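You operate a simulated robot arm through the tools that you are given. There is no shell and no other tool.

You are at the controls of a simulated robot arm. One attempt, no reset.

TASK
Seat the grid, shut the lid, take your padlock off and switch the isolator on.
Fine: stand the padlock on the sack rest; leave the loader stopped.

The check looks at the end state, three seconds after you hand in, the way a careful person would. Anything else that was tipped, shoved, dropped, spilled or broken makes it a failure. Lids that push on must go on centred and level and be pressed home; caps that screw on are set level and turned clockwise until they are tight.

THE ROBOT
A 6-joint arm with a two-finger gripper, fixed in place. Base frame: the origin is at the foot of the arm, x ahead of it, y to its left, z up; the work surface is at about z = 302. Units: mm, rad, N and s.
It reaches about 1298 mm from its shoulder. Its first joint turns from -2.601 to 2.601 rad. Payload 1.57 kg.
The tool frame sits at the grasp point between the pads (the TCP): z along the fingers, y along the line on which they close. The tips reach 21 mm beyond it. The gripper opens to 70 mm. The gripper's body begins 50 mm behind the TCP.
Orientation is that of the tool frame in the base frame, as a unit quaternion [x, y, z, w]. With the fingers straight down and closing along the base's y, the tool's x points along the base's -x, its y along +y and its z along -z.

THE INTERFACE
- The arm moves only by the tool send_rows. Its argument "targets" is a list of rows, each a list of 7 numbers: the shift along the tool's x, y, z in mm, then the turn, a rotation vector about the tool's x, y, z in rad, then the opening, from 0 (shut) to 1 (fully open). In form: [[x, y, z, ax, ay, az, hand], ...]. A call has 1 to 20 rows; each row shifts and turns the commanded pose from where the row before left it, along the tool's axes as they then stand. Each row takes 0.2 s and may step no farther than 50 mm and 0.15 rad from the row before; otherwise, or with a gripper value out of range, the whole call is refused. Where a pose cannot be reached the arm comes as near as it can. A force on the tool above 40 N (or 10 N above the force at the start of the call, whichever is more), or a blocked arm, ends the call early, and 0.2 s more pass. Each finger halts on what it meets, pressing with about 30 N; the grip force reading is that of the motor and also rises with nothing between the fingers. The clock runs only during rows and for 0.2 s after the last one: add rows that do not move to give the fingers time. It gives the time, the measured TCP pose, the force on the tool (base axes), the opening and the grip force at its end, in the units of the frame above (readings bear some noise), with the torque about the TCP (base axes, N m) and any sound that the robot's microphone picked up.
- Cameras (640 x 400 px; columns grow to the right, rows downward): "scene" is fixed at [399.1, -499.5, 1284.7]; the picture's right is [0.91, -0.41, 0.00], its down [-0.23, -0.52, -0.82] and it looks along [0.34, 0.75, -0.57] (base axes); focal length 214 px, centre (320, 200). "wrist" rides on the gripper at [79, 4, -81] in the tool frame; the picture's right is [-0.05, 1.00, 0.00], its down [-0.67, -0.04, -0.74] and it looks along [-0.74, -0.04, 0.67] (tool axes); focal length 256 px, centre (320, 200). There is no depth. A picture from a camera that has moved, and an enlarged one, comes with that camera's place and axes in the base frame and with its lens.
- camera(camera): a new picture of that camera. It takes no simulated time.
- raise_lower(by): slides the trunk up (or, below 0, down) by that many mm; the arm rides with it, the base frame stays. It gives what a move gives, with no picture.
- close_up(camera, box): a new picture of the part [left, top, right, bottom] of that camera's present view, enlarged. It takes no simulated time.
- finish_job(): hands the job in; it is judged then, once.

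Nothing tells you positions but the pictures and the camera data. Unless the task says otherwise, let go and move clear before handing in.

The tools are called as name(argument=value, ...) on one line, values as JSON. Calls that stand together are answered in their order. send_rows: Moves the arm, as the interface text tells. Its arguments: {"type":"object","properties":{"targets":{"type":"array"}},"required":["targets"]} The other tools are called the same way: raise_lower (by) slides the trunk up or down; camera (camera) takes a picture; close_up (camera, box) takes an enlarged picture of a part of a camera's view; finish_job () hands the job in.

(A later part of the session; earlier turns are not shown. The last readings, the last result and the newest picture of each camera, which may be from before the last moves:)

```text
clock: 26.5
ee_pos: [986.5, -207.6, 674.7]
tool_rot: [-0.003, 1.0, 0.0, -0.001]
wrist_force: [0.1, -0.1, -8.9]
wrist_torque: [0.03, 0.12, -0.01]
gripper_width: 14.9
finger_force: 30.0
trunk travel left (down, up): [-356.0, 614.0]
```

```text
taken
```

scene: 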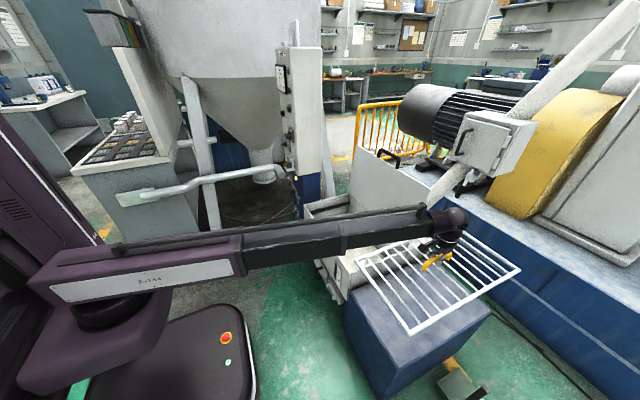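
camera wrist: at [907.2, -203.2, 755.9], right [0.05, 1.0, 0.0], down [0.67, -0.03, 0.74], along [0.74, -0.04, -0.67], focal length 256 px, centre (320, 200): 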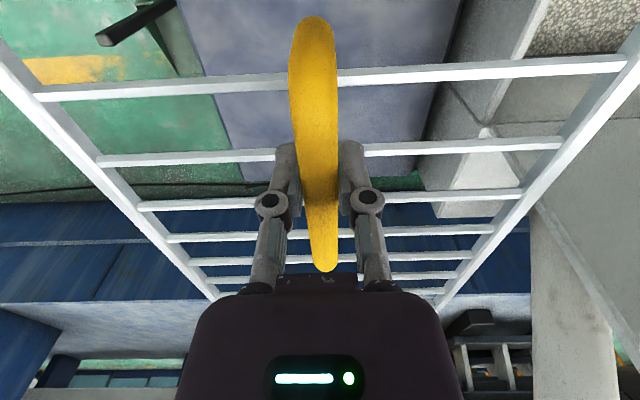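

Grid is level; torque suggests its centre is ~13 mm to +x of my grip. I'll back off in -x and turn it a quarter turn (counter-clockwise) clear of the lid.

send_rows(targets=[[20, 0, 0, 0, 0, 0, 0], [40, 0, 0, 0, 0, 0, 0], [40, 0, 0, 0, 0, 0, 0], [40, 0, 0, 0, 0, 0, 0], [40, 0, 0, 0, 0, 0, 0], [40, 0, 0, 0, 0, 0, 0], [20, 0, 0, 0, 0, 0, 0], [0, 0, 0, 0, 0, 0, 0]])

camera(camera="scene")

close_up(camera="scene", box=[290, 130, 450, 310])

```text
clock: 28.3
ee_pos: [745.1, -207.4, 674.7]
tool_rot: [-0.002, 1.0, 0.001, 0.0]
wrist_force: [-0.4, 0.3, -6.9]
wrist_torque: [0.0, 0.16, 0.05]
gripper_width: 14.6
finger_force: 30.3
trunk travel left (down, up): [-356.0, 614.0]
```

```text
taken
```

scene: 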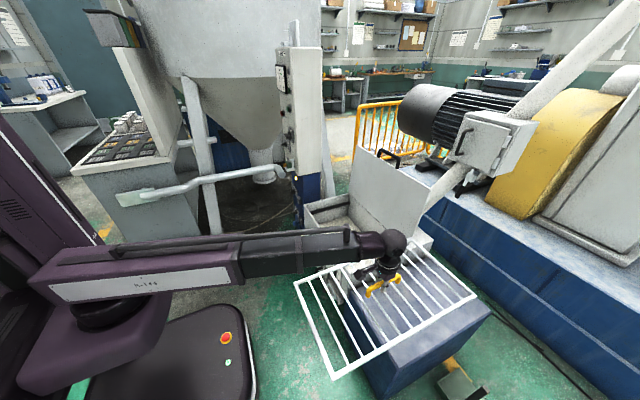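

```text
2.22 times, centred on (370, 220) of scene
camera zoom: at [399.1, -499.5, 1284.7], right [0.91, -0.41, 0.0], down [-0.23, -0.52, -0.82], along [0.34, 0.75, -0.57], focal length 477 px, centre (209, 156)
```

zoom: 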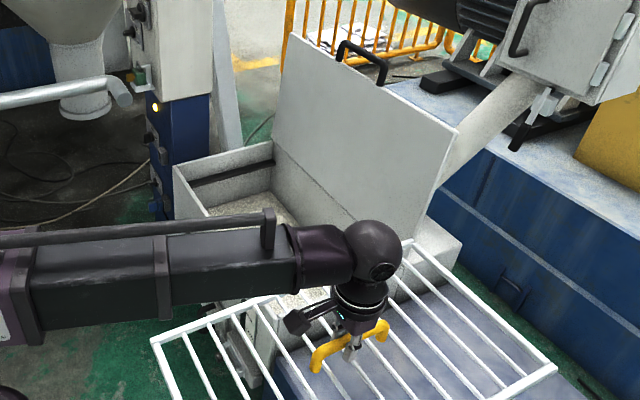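

Clear of the lid now. Turning the grid +90° about vertical.

send_rows(targets=[[0, 0, 0, 0, 0, -0.06, 0], [0, 0, 0, 0, 0, -0.12, 0], [0, 0, 0, 0, 0, -0.13, 0], [0, 0, 0, 0, 0, -0.13, 0], [0, 0, 0, 0, 0, -0.13, 0], [0, 0, 0, 0, 0, -0.13, 0], [0, 0, 0, 0, 0, -0.13, 0], [0, 0, 0, 0, 0, -0.13, 0], [0, 0, 0, 0, 0, -0.13, 0], [0, 0, 0, 0, 0, -0.13, 0], [0, 0, 0, 0, 0, -0.13, 0], [0, 0, 0, 0, 0, -0.13, 0], [0, 0, 0, 0, 0, -0.0908, 0], [0, 0, 0, 0, 0, 0, 0]])

camera(camera="wrist")

camera(camera="scene")

```text
clock: 31.3
ee_pos: [745.7, -207.7, 675.1]
tool_rot: [0.709, -0.705, 0.0, -0.001]
wrist_force: [0.0, 1.0, -7.8]
wrist_torque: [-0.14, 0.01, 0.0]
gripper_width: 14.8
finger_force: 29.8
trunk travel left (down, up): [-356.0, 614.0]
```

```text
taken
camera wrist: at [741.9, -286.9, 756.3], right [-1.0, 0.05, 0.0], down [0.03, 0.67, 0.74], along [0.04, 0.74, -0.67], focal length 256 px, centre (320, 200)
```

wrist: 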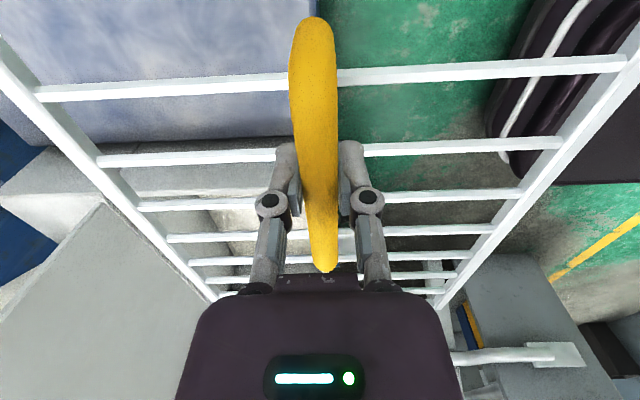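

```text
taken
```

scene: 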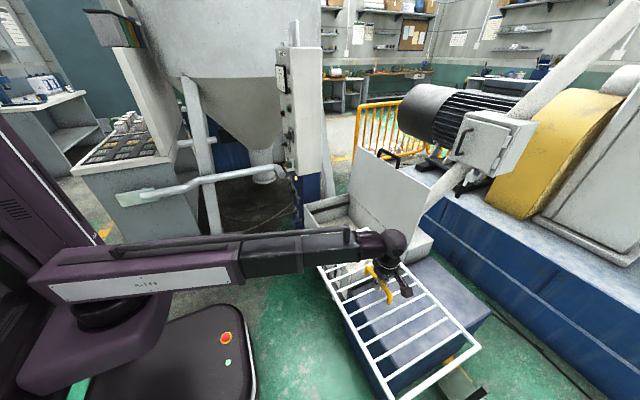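

The turn is good. Now I carry the grid over the hopper, staying short of the lid in x for now.

send_rows(targets=[[-20, -7, 0, 0, 0, 0.005, 0], [-42.7, -14.7, 0, 0, 0, 0, 0], [-42.7, -14.7, 0, 0, 0, 0, 0], [-42.7, -14.7, 0, 0, 0, 0, 0], [-42.7, -14.7, 0, 0, 0, 0, 0], [-42.7, -14.7, 0, 0, 0, 0, 0], [-42.7, -14.7, 0, 0, 0, 0, 0], [-42.7, -14.7, 0, 0, 0, 0, 0], [-42.7, -14.7, 0, 0, 0, 0, 0], [-42.7, -14.7, 0, 0, 0, 0, 0], [-42.7, -14.7, 0, 0, 0, 0, 0], [0, 0, 0, 0, 0, 0, 0], [0, 0, 0, 0, 0, 0, 0]])

camera(camera="wrist")

camera(camera="scene")

close_up(camera="scene", box=[290, 170, 450, 310])

```text
clock: 34.1
ee_pos: [898.3, 237.8, 674.2]
tool_rot: [-0.707, 0.707, -0.001, 0.0]
wrist_force: [-0.6, -0.6, -7.2]
wrist_torque: [-0.11, -0.01, -0.02]
gripper_width: 14.8
finger_force: 30.2
out of reach, approached as far as the arm can: row 2, 3
trunk travel left (down, up): [-356.0, 614.0]
```

```text
taken
camera wrist: at [893.7, 158.9, 756.1], right [-1.0, 0.06, 0.0], down [0.04, 0.67, 0.74], along [0.04, 0.74, -0.67], focal length 256 px, centre (320, 200)
```

wrist: 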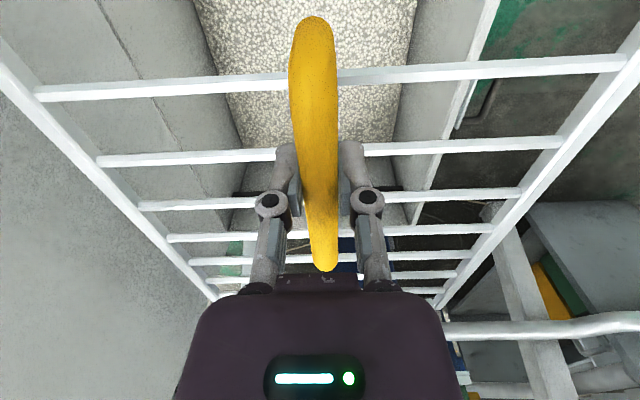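

```text
taken
```

scene: 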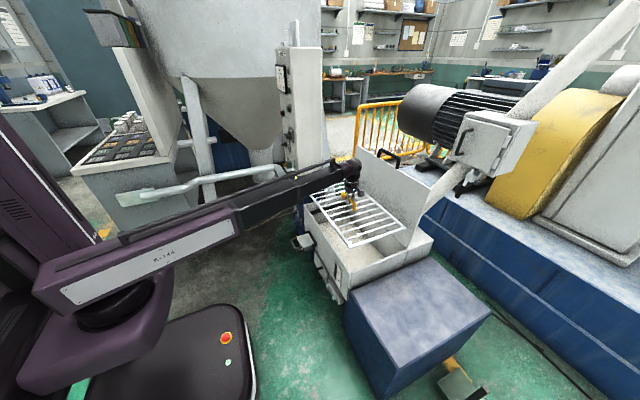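

```text
2.86 times, centred on (370, 240) of scene
camera zoom: at [399.1, -499.5, 1284.7], right [0.91, -0.41, 0.0], down [-0.23, -0.52, -0.82], along [0.34, 0.75, -0.57], focal length 613 px, centre (177, 86)
```

zoom: 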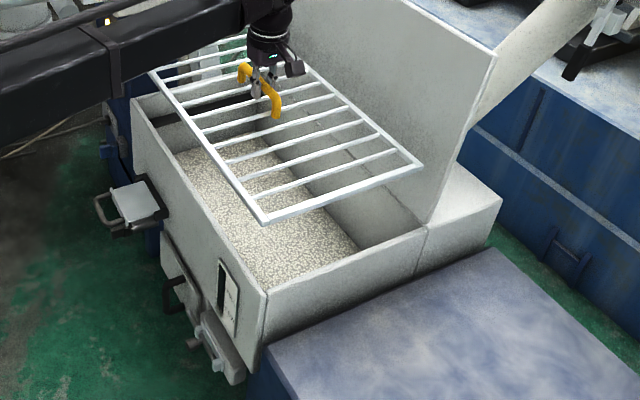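

Grid hangs over the hopper. I need precise edges of the hopper mouth versus the grid, so I'm zooming.

close_up(camera="wrist", box=[0, 0, 320, 200])

close_up(camera="wrist", box=[320, 0, 640, 200])

close_up(camera="wrist", box=[190, 160, 480, 310])

close_up(camera="scene", box=[340, 200, 460, 290])

```text
2.00 times, centred on (160, 100) of wrist
camera zoom: at [893.7, 158.9, 756.1], right [-1.0, 0.06, 0.0], down [0.04, 0.67, 0.74], along [0.04, 0.74, -0.67], focal length 512 px, centre (640, 400)
```

zoom: 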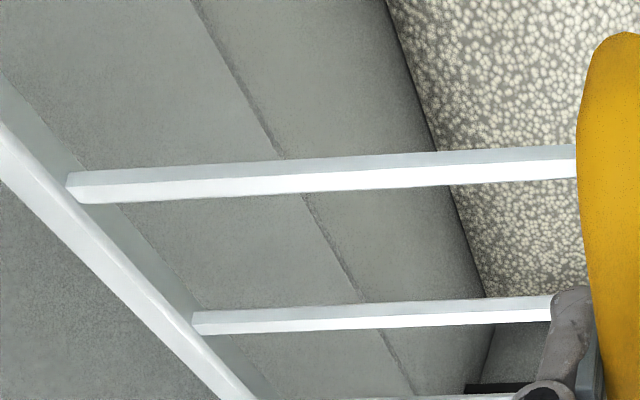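

```text
2.00 times, centred on (480, 100) of wrist
camera zoom: at [893.7, 158.9, 756.1], right [-1.0, 0.06, 0.0], down [0.04, 0.67, 0.74], along [0.04, 0.74, -0.67], focal length 512 px, centre (0, 400)
```

zoom: 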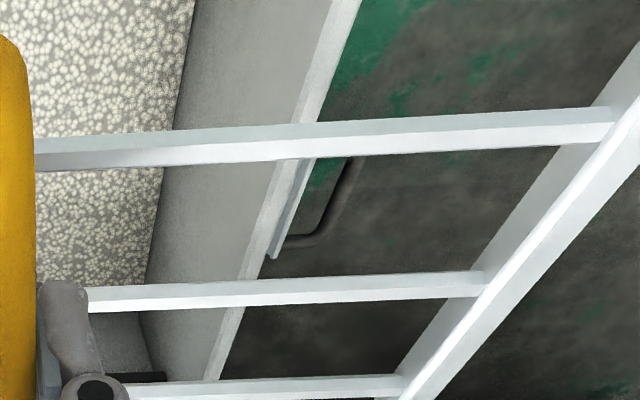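

```text
2.21 times, centred on (335, 235) of wrist
camera zoom: at [893.7, 158.9, 756.1], right [-1.0, 0.06, 0.0], down [0.04, 0.67, 0.74], along [0.04, 0.74, -0.67], focal length 565 px, centre (287, 123)
```

zoom: 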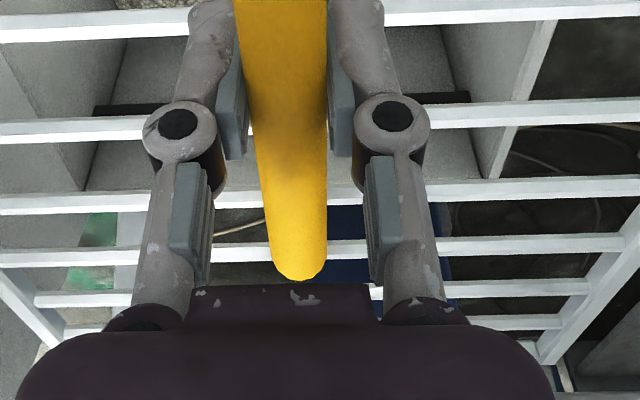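

```text
4.44 times, centred on (400, 245) of scene
camera zoom: at [399.1, -499.5, 1284.7], right [0.91, -0.41, 0.0], down [-0.23, -0.52, -0.82], along [0.34, 0.75, -0.57], focal length 953 px, centre (-36, 0)
```

zoom: 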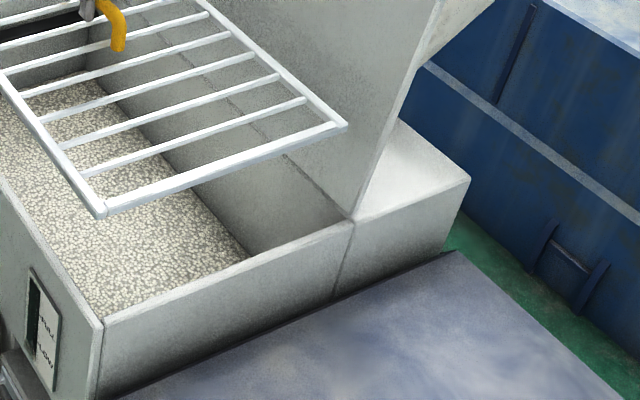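

Estimates: hopper mouth inner centre ≈ (918, 254); grid centre currently ≈ (897.5, 253). I'll shift +20 mm in x and lower until the grid is just above the rim, then re-check.

send_rows(targets=[[0, -10, 0, 0, 0, 0, 0], [0, -10.5, 0, 0, 0, 0, 0], [0, 0, 0, 0, 0, 0, 0]])

raise_lower(by=-90)

close_up(camera="wrist", box=[0, 0, 320, 200])

close_up(camera="wrist", box=[320, 0, 640, 200])

close_up(camera="wrist", box=[190, 160, 480, 310])

close_up(camera="scene", box=[340, 200, 460, 290])

close_up(camera="scene", box=[290, 170, 410, 260])

```text
clock: 34.9
ee_pos: [922.3, 238.6, 675.5]
tool_rot: [-0.706, 0.708, -0.001, -0.001]
wrist_force: [-0.7, 0.2, -7.7]
wrist_torque: [-0.1, 0.0, 0.01]
gripper_width: 14.7
finger_force: 29.6
trunk travel left (down, up): [-356.0, 614.0]
```

```text
clock: 36.1
ee_pos: [921.7, 237.4, 584.7]
tool_rot: [-0.707, 0.707, 0.0, 0.0]
wrist_force: [-0.1, -0.5, -7.9]
wrist_torque: [-0.13, -0.02, 0.0]
gripper_width: 14.9
finger_force: 30.2
trunk travel left (down, up): [-266.0, 704.0]
```

```text
2.00 times, centred on (160, 100) of wrist
camera zoom: at [916.8, 159.0, 666.1], right [-1.0, 0.06, 0.0], down [0.04, 0.67, 0.74], along [0.04, 0.74, -0.67], focal length 512 px, centre (640, 400)
```

zoom: 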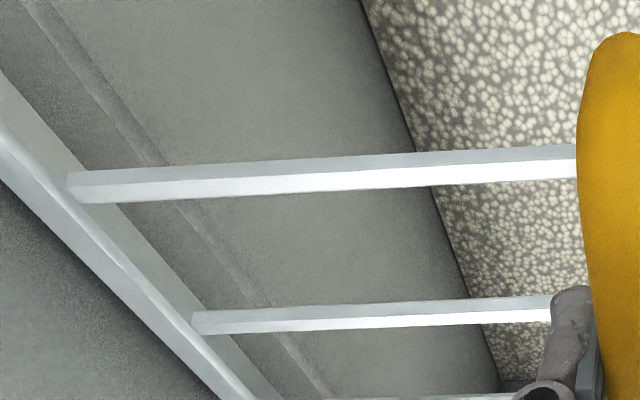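

```text
2.00 times, centred on (480, 100) of wrist
camera zoom: at [916.8, 159.0, 666.1], right [-1.0, 0.06, 0.0], down [0.04, 0.67, 0.74], along [0.04, 0.74, -0.67], focal length 512 px, centre (0, 400)
```

zoom: 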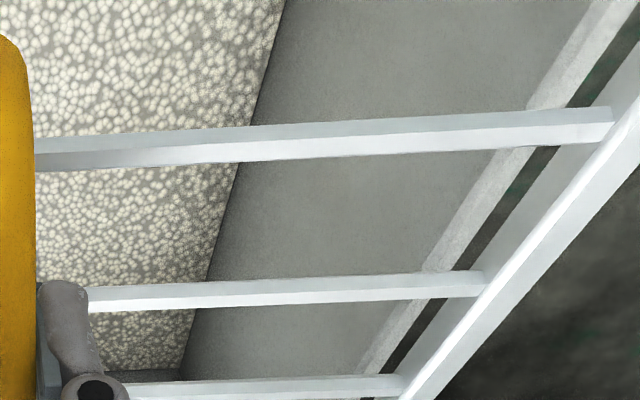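

```text
2.21 times, centred on (335, 235) of wrist
camera zoom: at [916.8, 159.0, 666.1], right [-1.0, 0.06, 0.0], down [0.04, 0.67, 0.74], along [0.04, 0.74, -0.67], focal length 565 px, centre (287, 123)
```

zoom: 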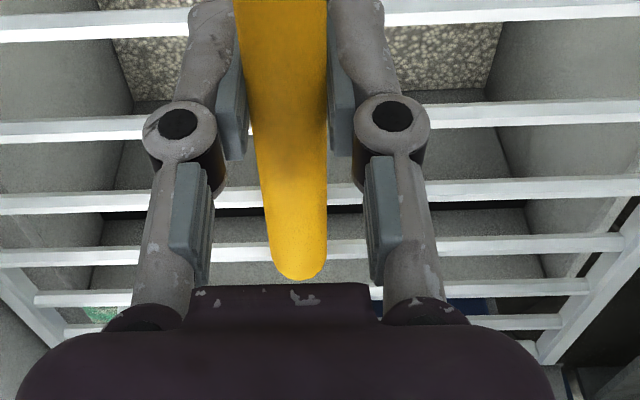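

```text
4.44 times, centred on (400, 245) of scene
camera zoom: at [399.1, -499.5, 1284.7], right [0.91, -0.41, 0.0], down [-0.23, -0.52, -0.82], along [0.34, 0.75, -0.57], focal length 953 px, centre (-36, 0)
```

zoom: 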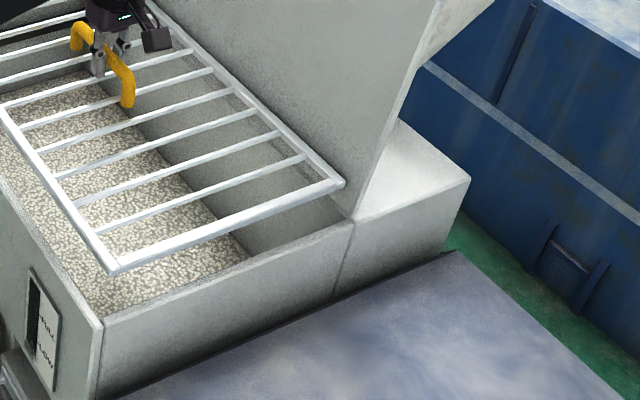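

```text
4.44 times, centred on (350, 215) of scene
camera zoom: at [399.1, -499.5, 1284.7], right [0.91, -0.41, 0.0], down [-0.23, -0.52, -0.82], along [0.34, 0.75, -0.57], focal length 953 px, centre (187, 133)
```

zoom: 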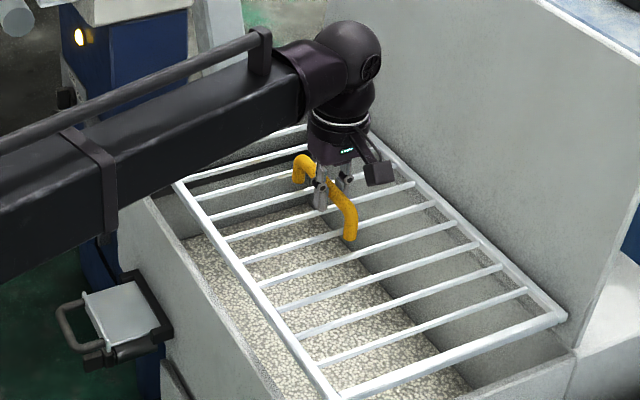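

Grid is centred in x (mouth centre ≈919, grid ≈920.5). The y clearance looks tight, so I'll lower to just above the rim and compare both ends.

raise_lower(by=-26)

close_up(camera="scene", box=[350, 220, 414, 280])

close_up(camera="scene", box=[300, 180, 372, 225])

close_up(camera="wrist", box=[190, 220, 480, 310])

close_up(camera="scene", box=[300, 180, 420, 285])

```text
clock: 36.9
ee_pos: [921.3, 238.0, 558.5]
tool_rot: [-0.706, 0.708, 0.001, -0.002]
wrist_force: [-3.4, -1.0, -7.6]
wrist_torque: [-0.11, 0.11, 0.03]
gripper_width: 14.7
finger_force: 30.0
trunk travel left (down, up): [-240.0, 730.0]
```

```text
6.67 times, centred on (382, 250) of scene
camera zoom: at [399.1, -499.5, 1284.7], right [0.91, -0.41, 0.0], down [-0.23, -0.52, -0.82], along [0.34, 0.75, -0.57], focal length 1430 px, centre (-93, -133)
```

zoom: 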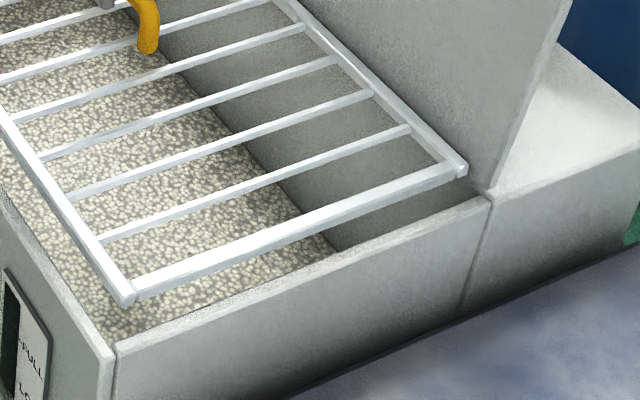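

```text
8.89 times, centred on (336, 202) of scene
camera zoom: at [399.1, -499.5, 1284.7], right [0.91, -0.41, 0.0], down [-0.23, -0.52, -0.82], along [0.34, 0.75, -0.57], focal length 1906 px, centre (178, 178)
```

zoom: 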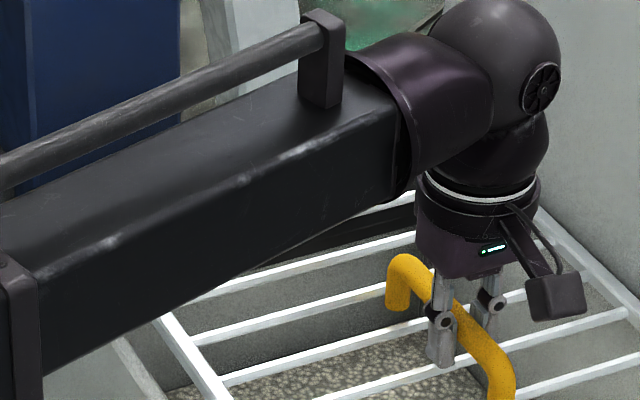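

```text
2.21 times, centred on (335, 265) of wrist
camera zoom: at [916.4, 159.1, 640.2], right [-1.0, 0.06, 0.0], down [0.04, 0.67, 0.74], along [0.04, 0.74, -0.67], focal length 565 px, centre (287, 57)
```

zoom: 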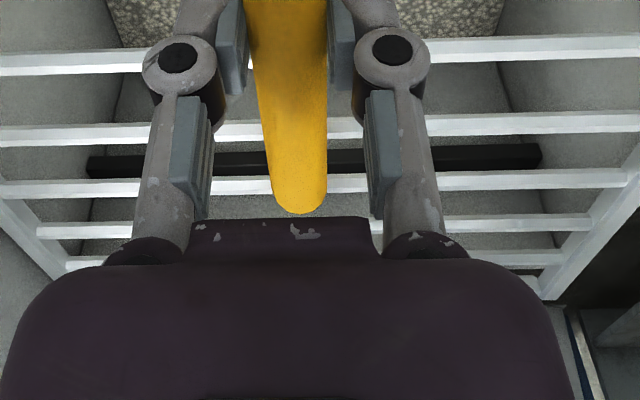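

```text
3.81 times, centred on (360, 232) of scene
camera zoom: at [399.1, -499.5, 1284.7], right [0.91, -0.41, 0.0], down [-0.23, -0.52, -0.82], along [0.34, 0.75, -0.57], focal length 817 px, centre (168, 76)
```

zoom: 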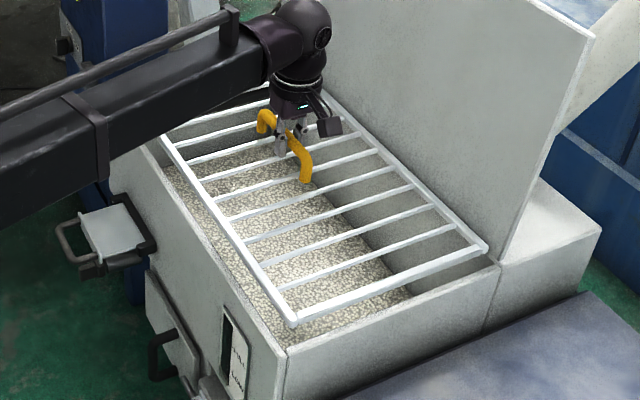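

A small sideways force appeared; I'll pause for a fresh reading before going on.

send_rows(targets=[[0, 0, 0, 0, 0, 0, 0], [0, 0, 0, 0, 0, 0, 0], [0, 0, 0, 0, 0, 0, 0]])

camera(camera="wrist")

close_up(camera="wrist", box=[0, 100, 240, 250])

```text
clock: 37.6
ee_pos: [921.7, 237.8, 560.6]
tool_rot: [-0.707, 0.708, 0.0, 0.0]
wrist_force: [-5.0, -0.6, -6.2]
wrist_torque: [-0.1, 0.0, 0.03]
gripper_width: 14.6
finger_force: 29.9
trunk travel left (down, up): [-240.0, 730.0]
```

```text
taken
camera wrist: at [916.4, 159.1, 640.4], right [-1.0, 0.06, 0.0], down [0.04, 0.67, 0.74], along [0.04, 0.74, -0.67], focal length 256 px, centre (320, 200)
```

wrist: 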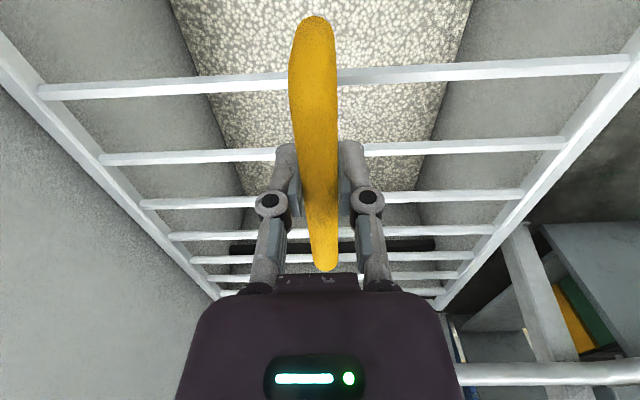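

```text
2.67 times, centred on (120, 175) of wrist
camera zoom: at [916.4, 159.1, 640.4], right [-1.0, 0.06, 0.0], down [0.04, 0.67, 0.74], along [0.04, 0.74, -0.67], focal length 683 px, centre (853, 267)
```

zoom: 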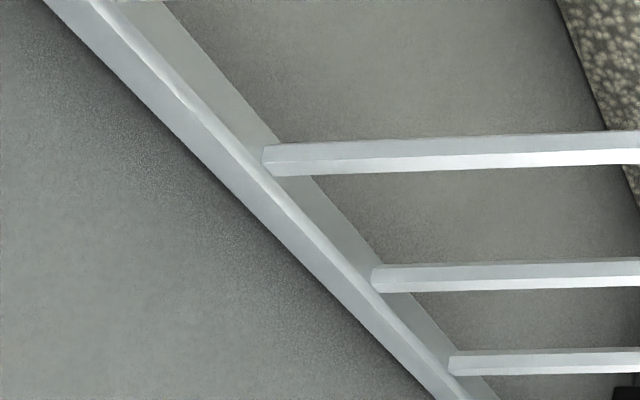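

The grid's back rail is brushing the lid face (−5 N in x), so the mouth centre is nearer x≈915, and the near end shows more gap than the far end. I'll shift −6 mm in x and −3 mm in y, then recheck.

send_rows(targets=[[1.5, 3, 0, 0, 0, 0, 0], [1.5, 3, 0, 0, 0, 0, 0], [0, 0, 0, 0, 0, 0, 0], [0, 0, 0, 0, 0, 0, 0]])

close_up(camera="wrist", box=[0, 100, 240, 250])

close_up(camera="scene", box=[350, 220, 414, 280])

close_up(camera="wrist", box=[400, 100, 640, 250])

```text
clock: 38.6
ee_pos: [915.4, 235.8, 559.2]
tool_rot: [-0.706, 0.708, 0.0, -0.001]
wrist_force: [0.0, -0.1, -6.8]
wrist_torque: [-0.09, 0.01, 0.0]
gripper_width: 14.5
finger_force: 29.9
trunk travel left (down, up): [-240.0, 730.0]
```

```text
2.67 times, centred on (120, 175) of wrist
camera zoom: at [910.9, 156.2, 640.0], right [-1.0, 0.06, 0.0], down [0.04, 0.67, 0.74], along [0.04, 0.74, -0.67], focal length 683 px, centre (853, 267)
```

zoom: 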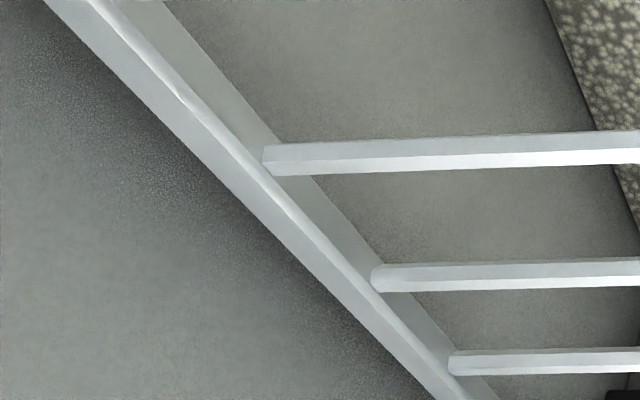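

```text
6.67 times, centred on (382, 250) of scene
camera zoom: at [399.1, -499.5, 1284.7], right [0.91, -0.41, 0.0], down [-0.23, -0.52, -0.82], along [0.34, 0.75, -0.57], focal length 1430 px, centre (-93, -133)
```

zoom: 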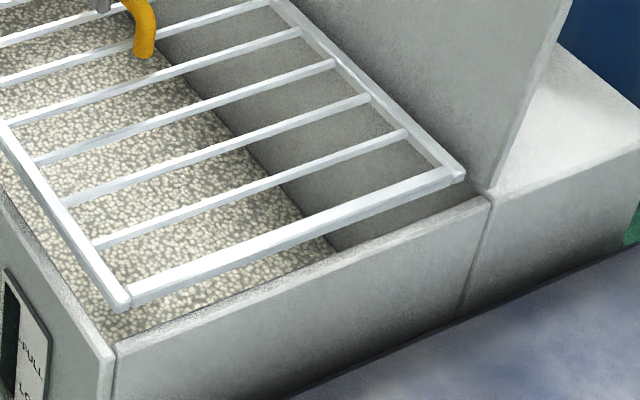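

```text
2.67 times, centred on (520, 175) of wrist
camera zoom: at [910.9, 156.2, 640.0], right [-1.0, 0.06, 0.0], down [0.04, 0.67, 0.74], along [0.04, 0.74, -0.67], focal length 683 px, centre (-213, 267)
```

zoom: 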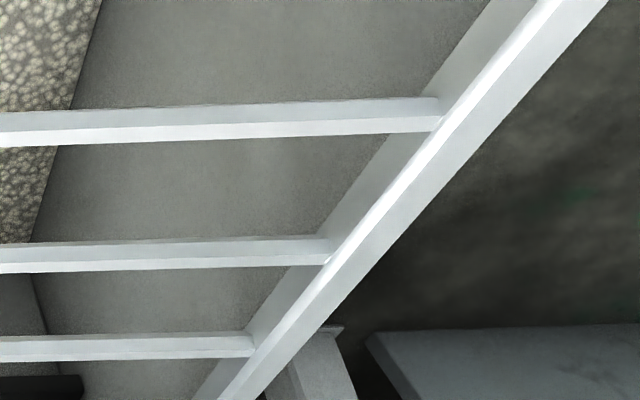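

Free of contact now and gaps look balanced. Lowering slowly into the mouth while watching forces.

raise_lower(by=-15)

send_rows(targets=[[0, 0, 0, 0, 0, 0, 0], [0, 0, 0, 0, 0, 0, 0]])

close_up(camera="scene", box=[350, 220, 414, 280])

close_up(camera="scene", box=[300, 180, 420, 285])

```text
clock: 39.3
ee_pos: [915.4, 235.5, 544.0]
tool_rot: [-0.707, 0.708, 0.0, 0.0]
wrist_force: [0.0, -0.8, -7.9]
wrist_torque: [-0.09, -0.02, 0.02]
gripper_width: 14.8
finger_force: 29.9
trunk travel left (down, up): [-225.0, 745.0]
```

```text
clock: 39.9
ee_pos: [915.1, 236.5, 543.9]
tool_rot: [-0.707, 0.708, 0.001, -0.001]
wrist_force: [-0.3, 0.3, -7.3]
wrist_torque: [-0.11, -0.01, -0.02]
gripper_width: 14.7
finger_force: 30.1
trunk travel left (down, up): [-225.0, 745.0]
```

```text
6.67 times, centred on (382, 250) of scene
camera zoom: at [399.1, -499.5, 1284.7], right [0.91, -0.41, 0.0], down [-0.23, -0.52, -0.82], along [0.34, 0.75, -0.57], focal length 1430 px, centre (-93, -133)
```

zoom: 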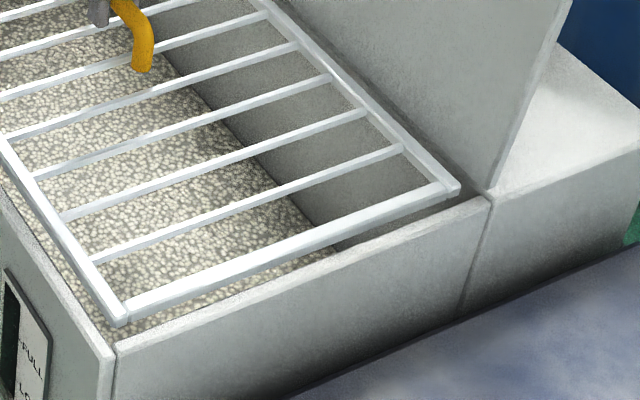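

```text
3.81 times, centred on (360, 232) of scene
camera zoom: at [399.1, -499.5, 1284.7], right [0.91, -0.41, 0.0], down [-0.23, -0.52, -0.82], along [0.34, 0.75, -0.57], focal length 817 px, centre (168, 76)
```

zoom: 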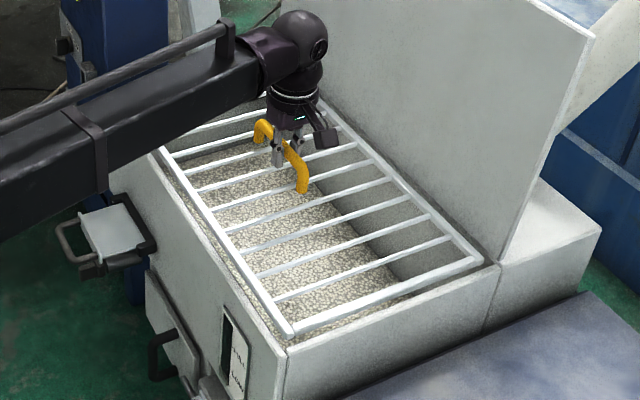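

Let me zoom more on the corners before letting it go deeper.

close_up(camera="scene", box=[340, 258, 372, 278])

close_up(camera="scene", box=[388, 240, 420, 260])

close_up(camera="scene", box=[305, 205, 345, 230])

close_up(camera="wrist", box=[200, 220, 460, 310])

```text
16.00 times, centred on (356, 268) of scene
camera zoom: at [399.1, -499.5, 1284.7], right [0.91, -0.41, 0.0], down [-0.23, -0.52, -0.82], along [0.34, 0.75, -0.57], focal length 3432 px, centre (-256, -888)
```

zoom: 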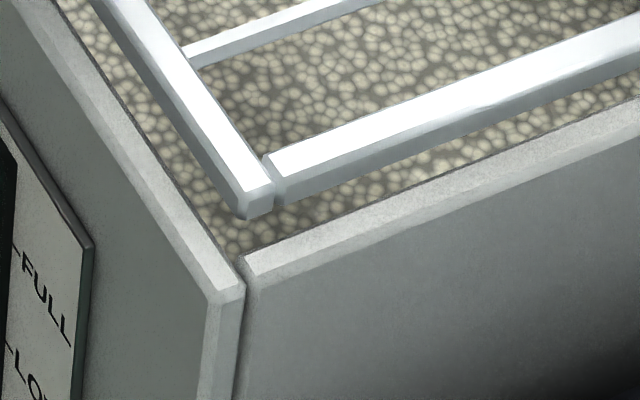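

```text
16.00 times, centred on (404, 250) of scene
camera zoom: at [399.1, -499.5, 1284.7], right [0.91, -0.41, 0.0], down [-0.23, -0.52, -0.82], along [0.34, 0.75, -0.57], focal length 3432 px, centre (-1024, -600)
```

zoom: 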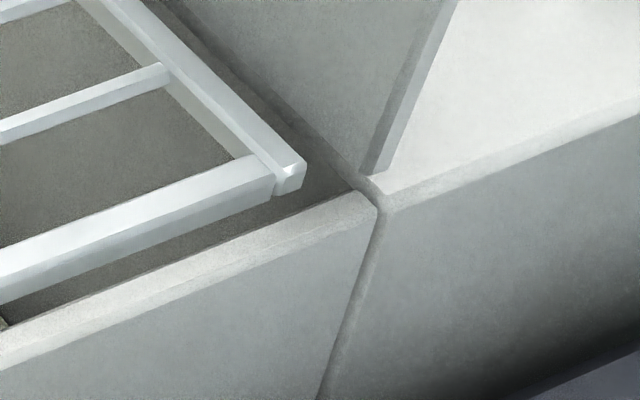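

```text
16.00 times, centred on (325, 218) of scene
camera zoom: at [399.1, -499.5, 1284.7], right [0.91, -0.41, 0.0], down [-0.23, -0.52, -0.82], along [0.34, 0.75, -0.57], focal length 3432 px, centre (240, -80)
```

zoom: 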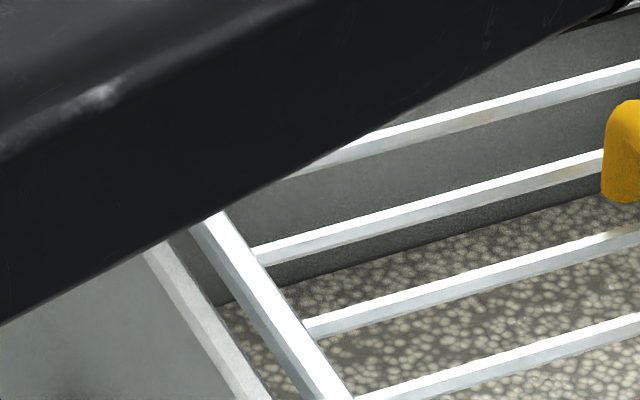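

```text
2.46 times, centred on (330, 265) of wrist
camera zoom: at [910.9, 156.2, 625.0], right [-1.0, 0.06, 0.0], down [0.04, 0.67, 0.74], along [0.04, 0.74, -0.67], focal length 630 px, centre (295, 40)
```

zoom: 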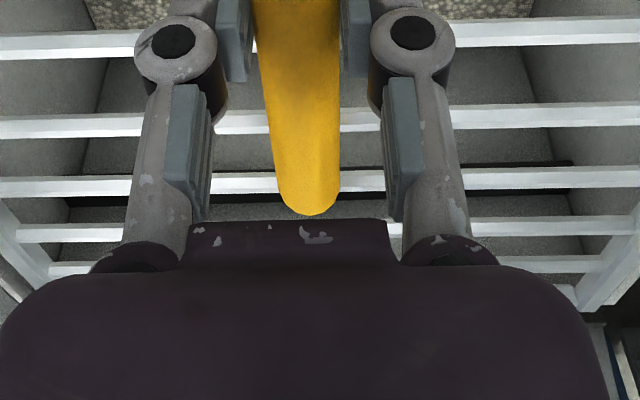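

Near end gap is ~12–15 mm, front/back gaps ~9 mm. I'll shift 4 mm more toward -y and continue down in small steps.

send_rows(targets=[[2, 0, 0, 0, 0, 0, 0], [2, 0, 0, 0, 0, 0, 0], [0, 0, 0, 0, 0, 0, 0]])

raise_lower(by=-15)

send_rows(targets=[[0, 0, 0, 0, 0, 0, 0], [0, 0, 0, 0, 0, 0, 0]])

close_up(camera="scene", box=[340, 240, 420, 290])

close_up(camera="wrist", box=[200, 220, 460, 310])

```text
clock: 40.7
ee_pos: [915.1, 231.2, 543.3]
tool_rot: [-0.707, 0.708, 0.0, 0.0]
wrist_force: [0.4, 0.1, -7.5]
wrist_torque: [-0.06, 0.02, -0.02]
gripper_width: 14.5
finger_force: 29.7
trunk travel left (down, up): [-225.0, 745.0]
```

```text
clock: 41.3
ee_pos: [915.8, 233.0, 528.3]
tool_rot: [-0.707, 0.707, 0.001, 0.0]
wrist_force: [0.8, 0.5, -8.0]
wrist_torque: [-0.15, -0.01, 0.0]
gripper_width: 14.8
finger_force: 29.3
trunk travel left (down, up): [-210.0, 760.0]
```

```text
clock: 41.9
ee_pos: [915.8, 232.5, 529.5]
tool_rot: [-0.706, 0.708, 0.0, -0.001]
wrist_force: [-0.3, -1.3, -7.4]
wrist_torque: [-0.13, 0.0, -0.01]
gripper_width: 14.8
finger_force: 29.8
trunk travel left (down, up): [-210.0, 760.0]
```

```text
8.00 times, centred on (380, 265) of scene
camera zoom: at [399.1, -499.5, 1284.7], right [0.91, -0.41, 0.0], down [-0.23, -0.52, -0.82], along [0.34, 0.75, -0.57], focal length 1716 px, centre (-160, -320)
```

zoom: 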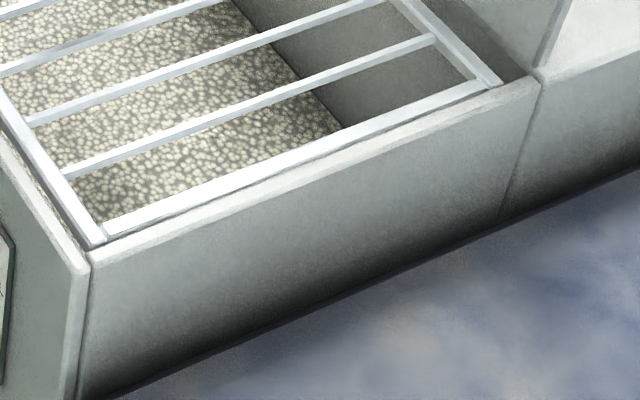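

```text
2.46 times, centred on (330, 265) of wrist
camera zoom: at [910.9, 152.7, 610.0], right [-1.0, 0.06, 0.0], down [0.04, 0.67, 0.74], along [0.04, 0.74, -0.67], focal length 630 px, centre (295, 40)
```

zoom: 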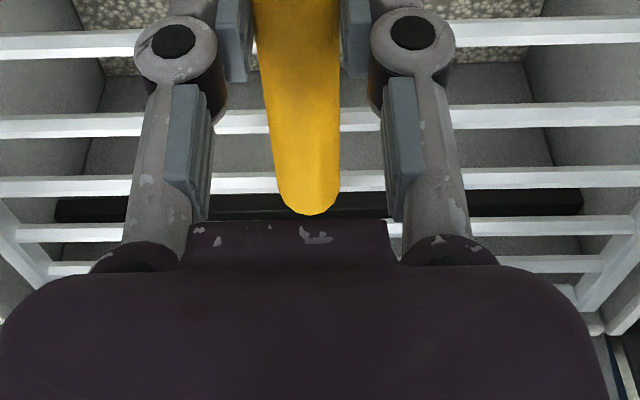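

Still hanging free inside the mouth. Continuing down.

raise_lower(by=-12)

send_rows(targets=[[0, 0, 0, 0, 0, 0, 0], [0, 0, 0, 0, 0, 0, 0]])

close_up(camera="scene", box=[340, 240, 420, 290])

close_up(camera="wrist", box=[200, 220, 460, 310])

```text
clock: 42.5
ee_pos: [914.9, 232.6, 516.2]
tool_rot: [-0.706, 0.708, 0.001, 0.001]
wrist_force: [-0.2, 0.3, -8.6]
wrist_torque: [-0.11, 0.01, 0.02]
gripper_width: 14.8
finger_force: 30.0
trunk travel left (down, up): [-198.0, 772.0]
```

```text
clock: 43.1
ee_pos: [915.1, 231.7, 516.9]
tool_rot: [-0.706, 0.708, 0.0, 0.001]
wrist_force: [0.3, 0.1, -7.6]
wrist_torque: [-0.09, 0.02, 0.02]
gripper_width: 14.8
finger_force: 30.2
trunk travel left (down, up): [-198.0, 772.0]
```

```text
8.00 times, centred on (380, 265) of scene
camera zoom: at [399.1, -499.5, 1284.7], right [0.91, -0.41, 0.0], down [-0.23, -0.52, -0.82], along [0.34, 0.75, -0.57], focal length 1716 px, centre (-160, -320)
```

zoom: 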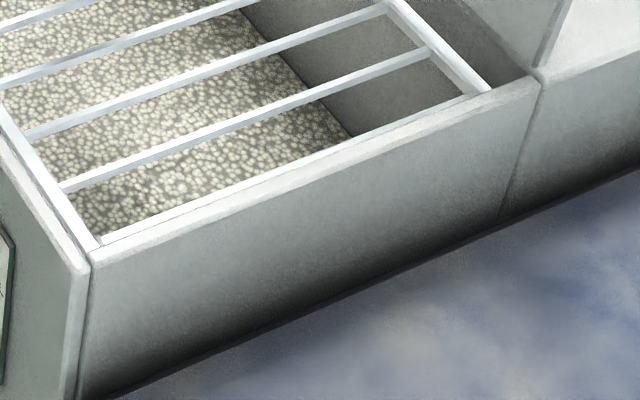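

```text
2.46 times, centred on (330, 265) of wrist
camera zoom: at [910.9, 152.7, 598.0], right [-1.0, 0.06, 0.0], down [0.04, 0.67, 0.74], along [0.04, 0.74, -0.67], focal length 630 px, centre (295, 40)
```

zoom: 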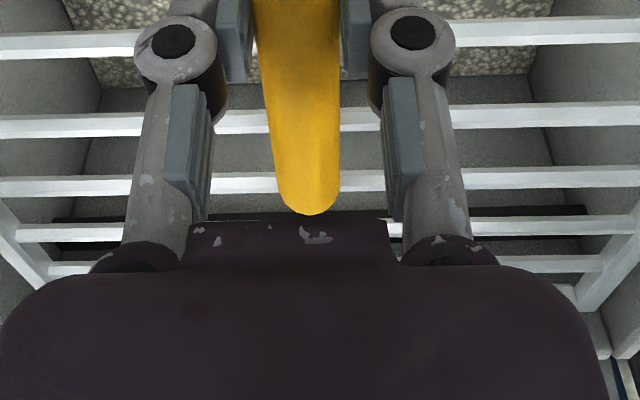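

raise_lower(by=-10)

send_rows(targets=[[0, 0, 0, 0, 0, 0, 0], [0, 0, 0, 0, 0, 0, 0]])

```text
clock: 43.7
ee_pos: [914.9, 232.9, 506.4]
tool_rot: [-0.706, 0.708, 0.0, 0.001]
wrist_force: [0.1, -0.5, -8.4]
wrist_torque: [-0.13, -0.03, -0.01]
gripper_width: 14.6
finger_force: 30.0
trunk travel left (down, up): [-188.0, 782.0]
```

```text
clock: 44.3
ee_pos: [915.3, 232.8, 505.5]
tool_rot: [-0.707, 0.707, 0.0, 0.001]
wrist_force: [-0.1, -0.5, -7.7]
wrist_torque: [-0.09, 0.01, -0.03]
gripper_width: 14.4
finger_force: 30.2
trunk travel left (down, up): [-188.0, 782.0]
```

Still free hanging (weight unchanged), so the ledge is lower. Going down a bit more, with a look.

raise_lower(by=-8)

send_rows(targets=[[0, 0, 0, 0, 0, 0, 0], [0, 0, 0, 0, 0, 0, 0]])

camera(camera="wrist")

close_up(camera="scene", box=[300, 180, 420, 285])

```text
clock: 44.9
ee_pos: [915.7, 232.1, 498.4]
tool_rot: [-0.707, 0.707, 0.0, 0.0]
wrist_force: [-0.1, 0.0, -8.2]
wrist_torque: [-0.14, -0.04, 0.0]
gripper_width: 14.7
finger_force: 30.0
trunk travel left (down, up): [-180.0, 790.0]
```

```text
clock: 45.5
ee_pos: [915.0, 232.2, 499.6]
tool_rot: [-0.706, 0.708, 0.0, 0.0]
wrist_force: [0.6, -0.6, -8.0]
wrist_torque: [-0.11, 0.01, -0.03]
gripper_width: 14.6
finger_force: 30.3
trunk travel left (down, up): [-180.0, 790.0]
```

```text
taken
camera wrist: at [910.8, 152.8, 580.0], right [-1.0, 0.06, 0.0], down [0.04, 0.67, 0.74], along [0.04, 0.74, -0.67], focal length 256 px, centre (320, 200)
```

wrist: 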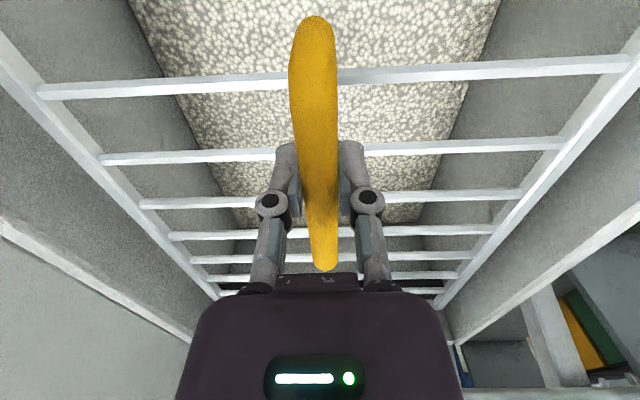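

```text
3.81 times, centred on (360, 232) of scene
camera zoom: at [399.1, -499.5, 1284.7], right [0.91, -0.41, 0.0], down [-0.23, -0.52, -0.82], along [0.34, 0.75, -0.57], focal length 817 px, centre (168, 76)
```

zoom: 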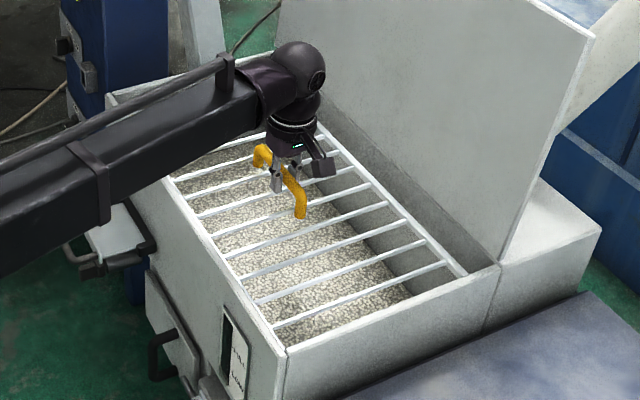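

raise_lower(by=-8)

send_rows(targets=[[0, 0, 0, 0, 0, 0, 0], [0, 0, 0, 0, 0, 0, 0]])

raise_lower(by=-6)

send_rows(targets=[[0, 0, 0, 0, 0, 0, 0], [0, 0, 0, 0, 0, 0, 0]])

close_up(camera="wrist", box=[190, 190, 480, 310])

```text
clock: 46.0
ee_pos: [915.9, 232.4, 490.9]
tool_rot: [-0.707, 0.707, -0.001, -0.001]
wrist_force: [-0.9, -0.3, -7.7]
wrist_torque: [-0.08, 0.03, 0.05]
gripper_width: 14.7
finger_force: 29.7
trunk travel left (down, up): [-172.0, 798.0]
```

```text
clock: 46.6
ee_pos: [915.8, 232.8, 490.8]
tool_rot: [-0.706, 0.708, 0.001, 0.0]
wrist_force: [0.3, 0.6, -7.2]
wrist_torque: [-0.12, 0.01, 0.04]
gripper_width: 14.6
finger_force: 29.8
trunk travel left (down, up): [-172.0, 798.0]
```

```text
clock: 47.2
ee_pos: [914.6, 232.1, 485.4]
tool_rot: [-0.707, 0.707, 0.0, -0.001]
wrist_force: [0.2, 0.8, -6.5]
wrist_torque: [0.4, 0.02, 0.01]
gripper_width: 14.9
finger_force: 29.9
trunk travel left (down, up): [-166.0, 804.0]
```

```text
clock: 47.8
ee_pos: [915.4, 232.8, 483.7]
tool_rot: [-0.706, 0.708, 0.0, 0.0]
wrist_force: [0.3, 1.7, -5.2]
wrist_torque: [0.41, 0.0, 0.02]
gripper_width: 14.9
finger_force: 30.2
trunk travel left (down, up): [-166.0, 804.0]
```

```text
2.21 times, centred on (335, 250) of wrist
camera zoom: at [910.7, 152.8, 566.2], right [-1.0, 0.06, 0.0], down [0.04, 0.67, 0.74], along [0.04, 0.74, -0.67], focal length 565 px, centre (287, 90)
```

zoom: 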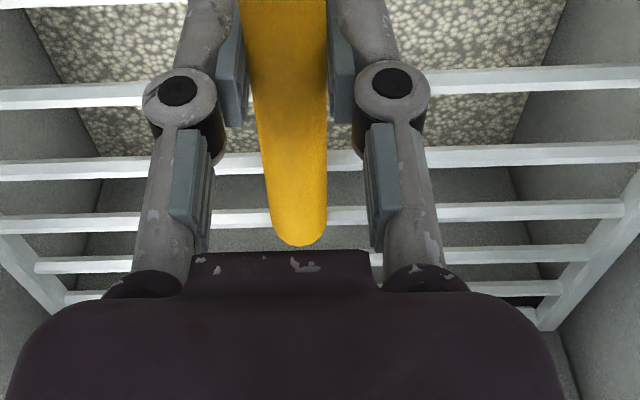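

First contact at the +y end (on its ledge), z≈484. Lowering a touch more so the near end seats too.

raise_lower(by=-2)

send_rows(targets=[[0, 0, 0, 0, 0, 0, 0], [0, 0, 0, 0, 0, 0, 0]])

raise_lower(by=-2)

send_rows(targets=[[0, 0, 0, 0, 0, 0, 0], [0, 0, 0, 0, 0, 0, 0]])

close_up(camera="scene", box=[300, 180, 420, 285])

```text
clock: 48.3
ee_pos: [915.8, 233.1, 483.4]
tool_rot: [-0.706, 0.708, -0.001, 0.0]
wrist_force: [2.3, 0.2, 3.8]
wrist_torque: [0.52, -0.03, -0.01]
gripper_width: 14.6
finger_force: 30.2
trunk travel left (down, up): [-164.0, 806.0]
```

```text
clock: 48.9
ee_pos: [916.2, 232.2, 482.6]
tool_rot: [-0.706, 0.708, 0.0, 0.001]
wrist_force: [6.0, 0.6, 6.2]
wrist_torque: [0.15, -0.02, 0.06]
gripper_width: 14.9
finger_force: 30.0
trunk travel left (down, up): [-164.0, 806.0]
```

```text
clock: 49.4
ee_pos: [915.6, 231.4, 483.3]
tool_rot: [-0.707, 0.708, -0.001, 0.001]
wrist_force: [11.1, 1.1, 20.5]
wrist_torque: [-0.12, -0.01, 0.0]
gripper_width: 15.1
finger_force: 29.6
trunk travel left (down, up): [-162.0, 808.0]
```

```text
clock: 50.0
ee_pos: [914.5, 231.6, 482.6]
tool_rot: [-0.706, 0.708, 0.0, 0.001]
wrist_force: [8.6, 0.9, 16.9]
wrist_torque: [0.04, 0.0, 0.0]
gripper_width: 14.5
finger_force: 29.6
trunk travel left (down, up): [-162.0, 808.0]
```

```text
3.81 times, centred on (360, 232) of scene
camera zoom: at [399.1, -499.5, 1284.7], right [0.91, -0.41, 0.0], down [-0.23, -0.52, -0.82], along [0.34, 0.75, -0.57], focal length 817 px, centre (168, 76)
```

zoom: 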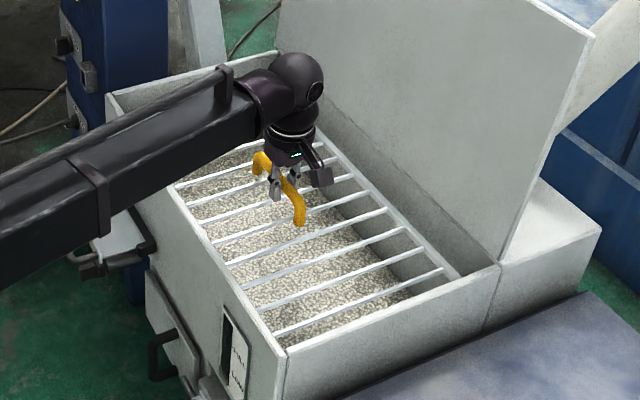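

Both ends are now bearing (torque ~0, firm upward force). I'll relieve the preload, release the handle and go up.

raise_lower(by=2)

send_rows(targets=[[0, 0, 0, 0, 0, 0, 0.35], [0, 0, 0, 0, 0, 0, 0.6], [0, 0, 0, 0, 0, 0, 0.9], [0, 0, 0, 0, 0, 0, 0.9], [0, 0, 0, 0, 0, 0, 0.9]])

raise_lower(by=120)

camera(camera="wrist")

close_up(camera="scene", box=[300, 180, 420, 285])

```text
clock: 50.5
ee_pos: [913.8, 232.7, 482.2]
tool_rot: [-0.706, 0.708, 0.0, -0.001]
wrist_force: [-0.4, -1.2, -5.6]
wrist_torque: [0.47, 0.08, 0.08]
gripper_width: 14.6
finger_force: 30.2
trunk travel left (down, up): [-164.0, 806.0]
```

```text
clock: 51.7
ee_pos: [914.1, 232.1, 483.5]
tool_rot: [-0.706, 0.708, 0.0, 0.0]
wrist_force: [-0.1, 0.9, 0.3]
wrist_torque: [0.0, -0.01, 0.02]
gripper_width: 62.8
finger_force: 0.0
trunk travel left (down, up): [-164.0, 806.0]
```

```text
clock: 53.2
ee_pos: [915.7, 232.1, 603.1]
tool_rot: [-0.707, 0.708, 0.0, 0.0]
wrist_force: [-1.0, 0.6, 0.4]
wrist_torque: [0.01, 0.0, -0.03]
gripper_width: 63.0
finger_force: 0.1
trunk travel left (down, up): [-284.0, 686.0]
```

```text
taken
camera wrist: at [910.5, 152.7, 684.6], right [-1.0, 0.06, 0.0], down [0.04, 0.67, 0.74], along [0.04, 0.74, -0.67], focal length 256 px, centre (320, 200)
```

wrist: 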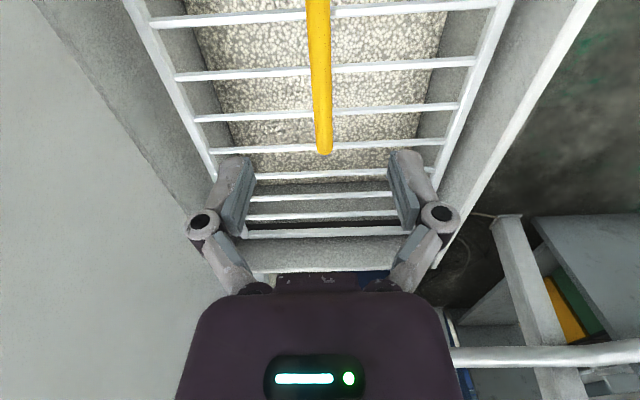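

```text
3.81 times, centred on (360, 232) of scene
camera zoom: at [399.1, -499.5, 1284.7], right [0.91, -0.41, 0.0], down [-0.23, -0.52, -0.82], along [0.34, 0.75, -0.57], focal length 817 px, centre (168, 76)
```

zoom: 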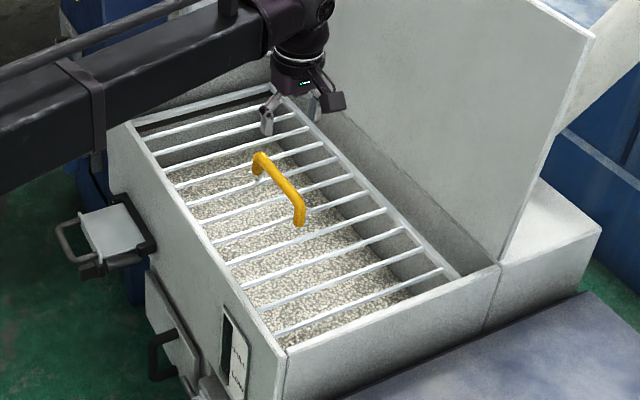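

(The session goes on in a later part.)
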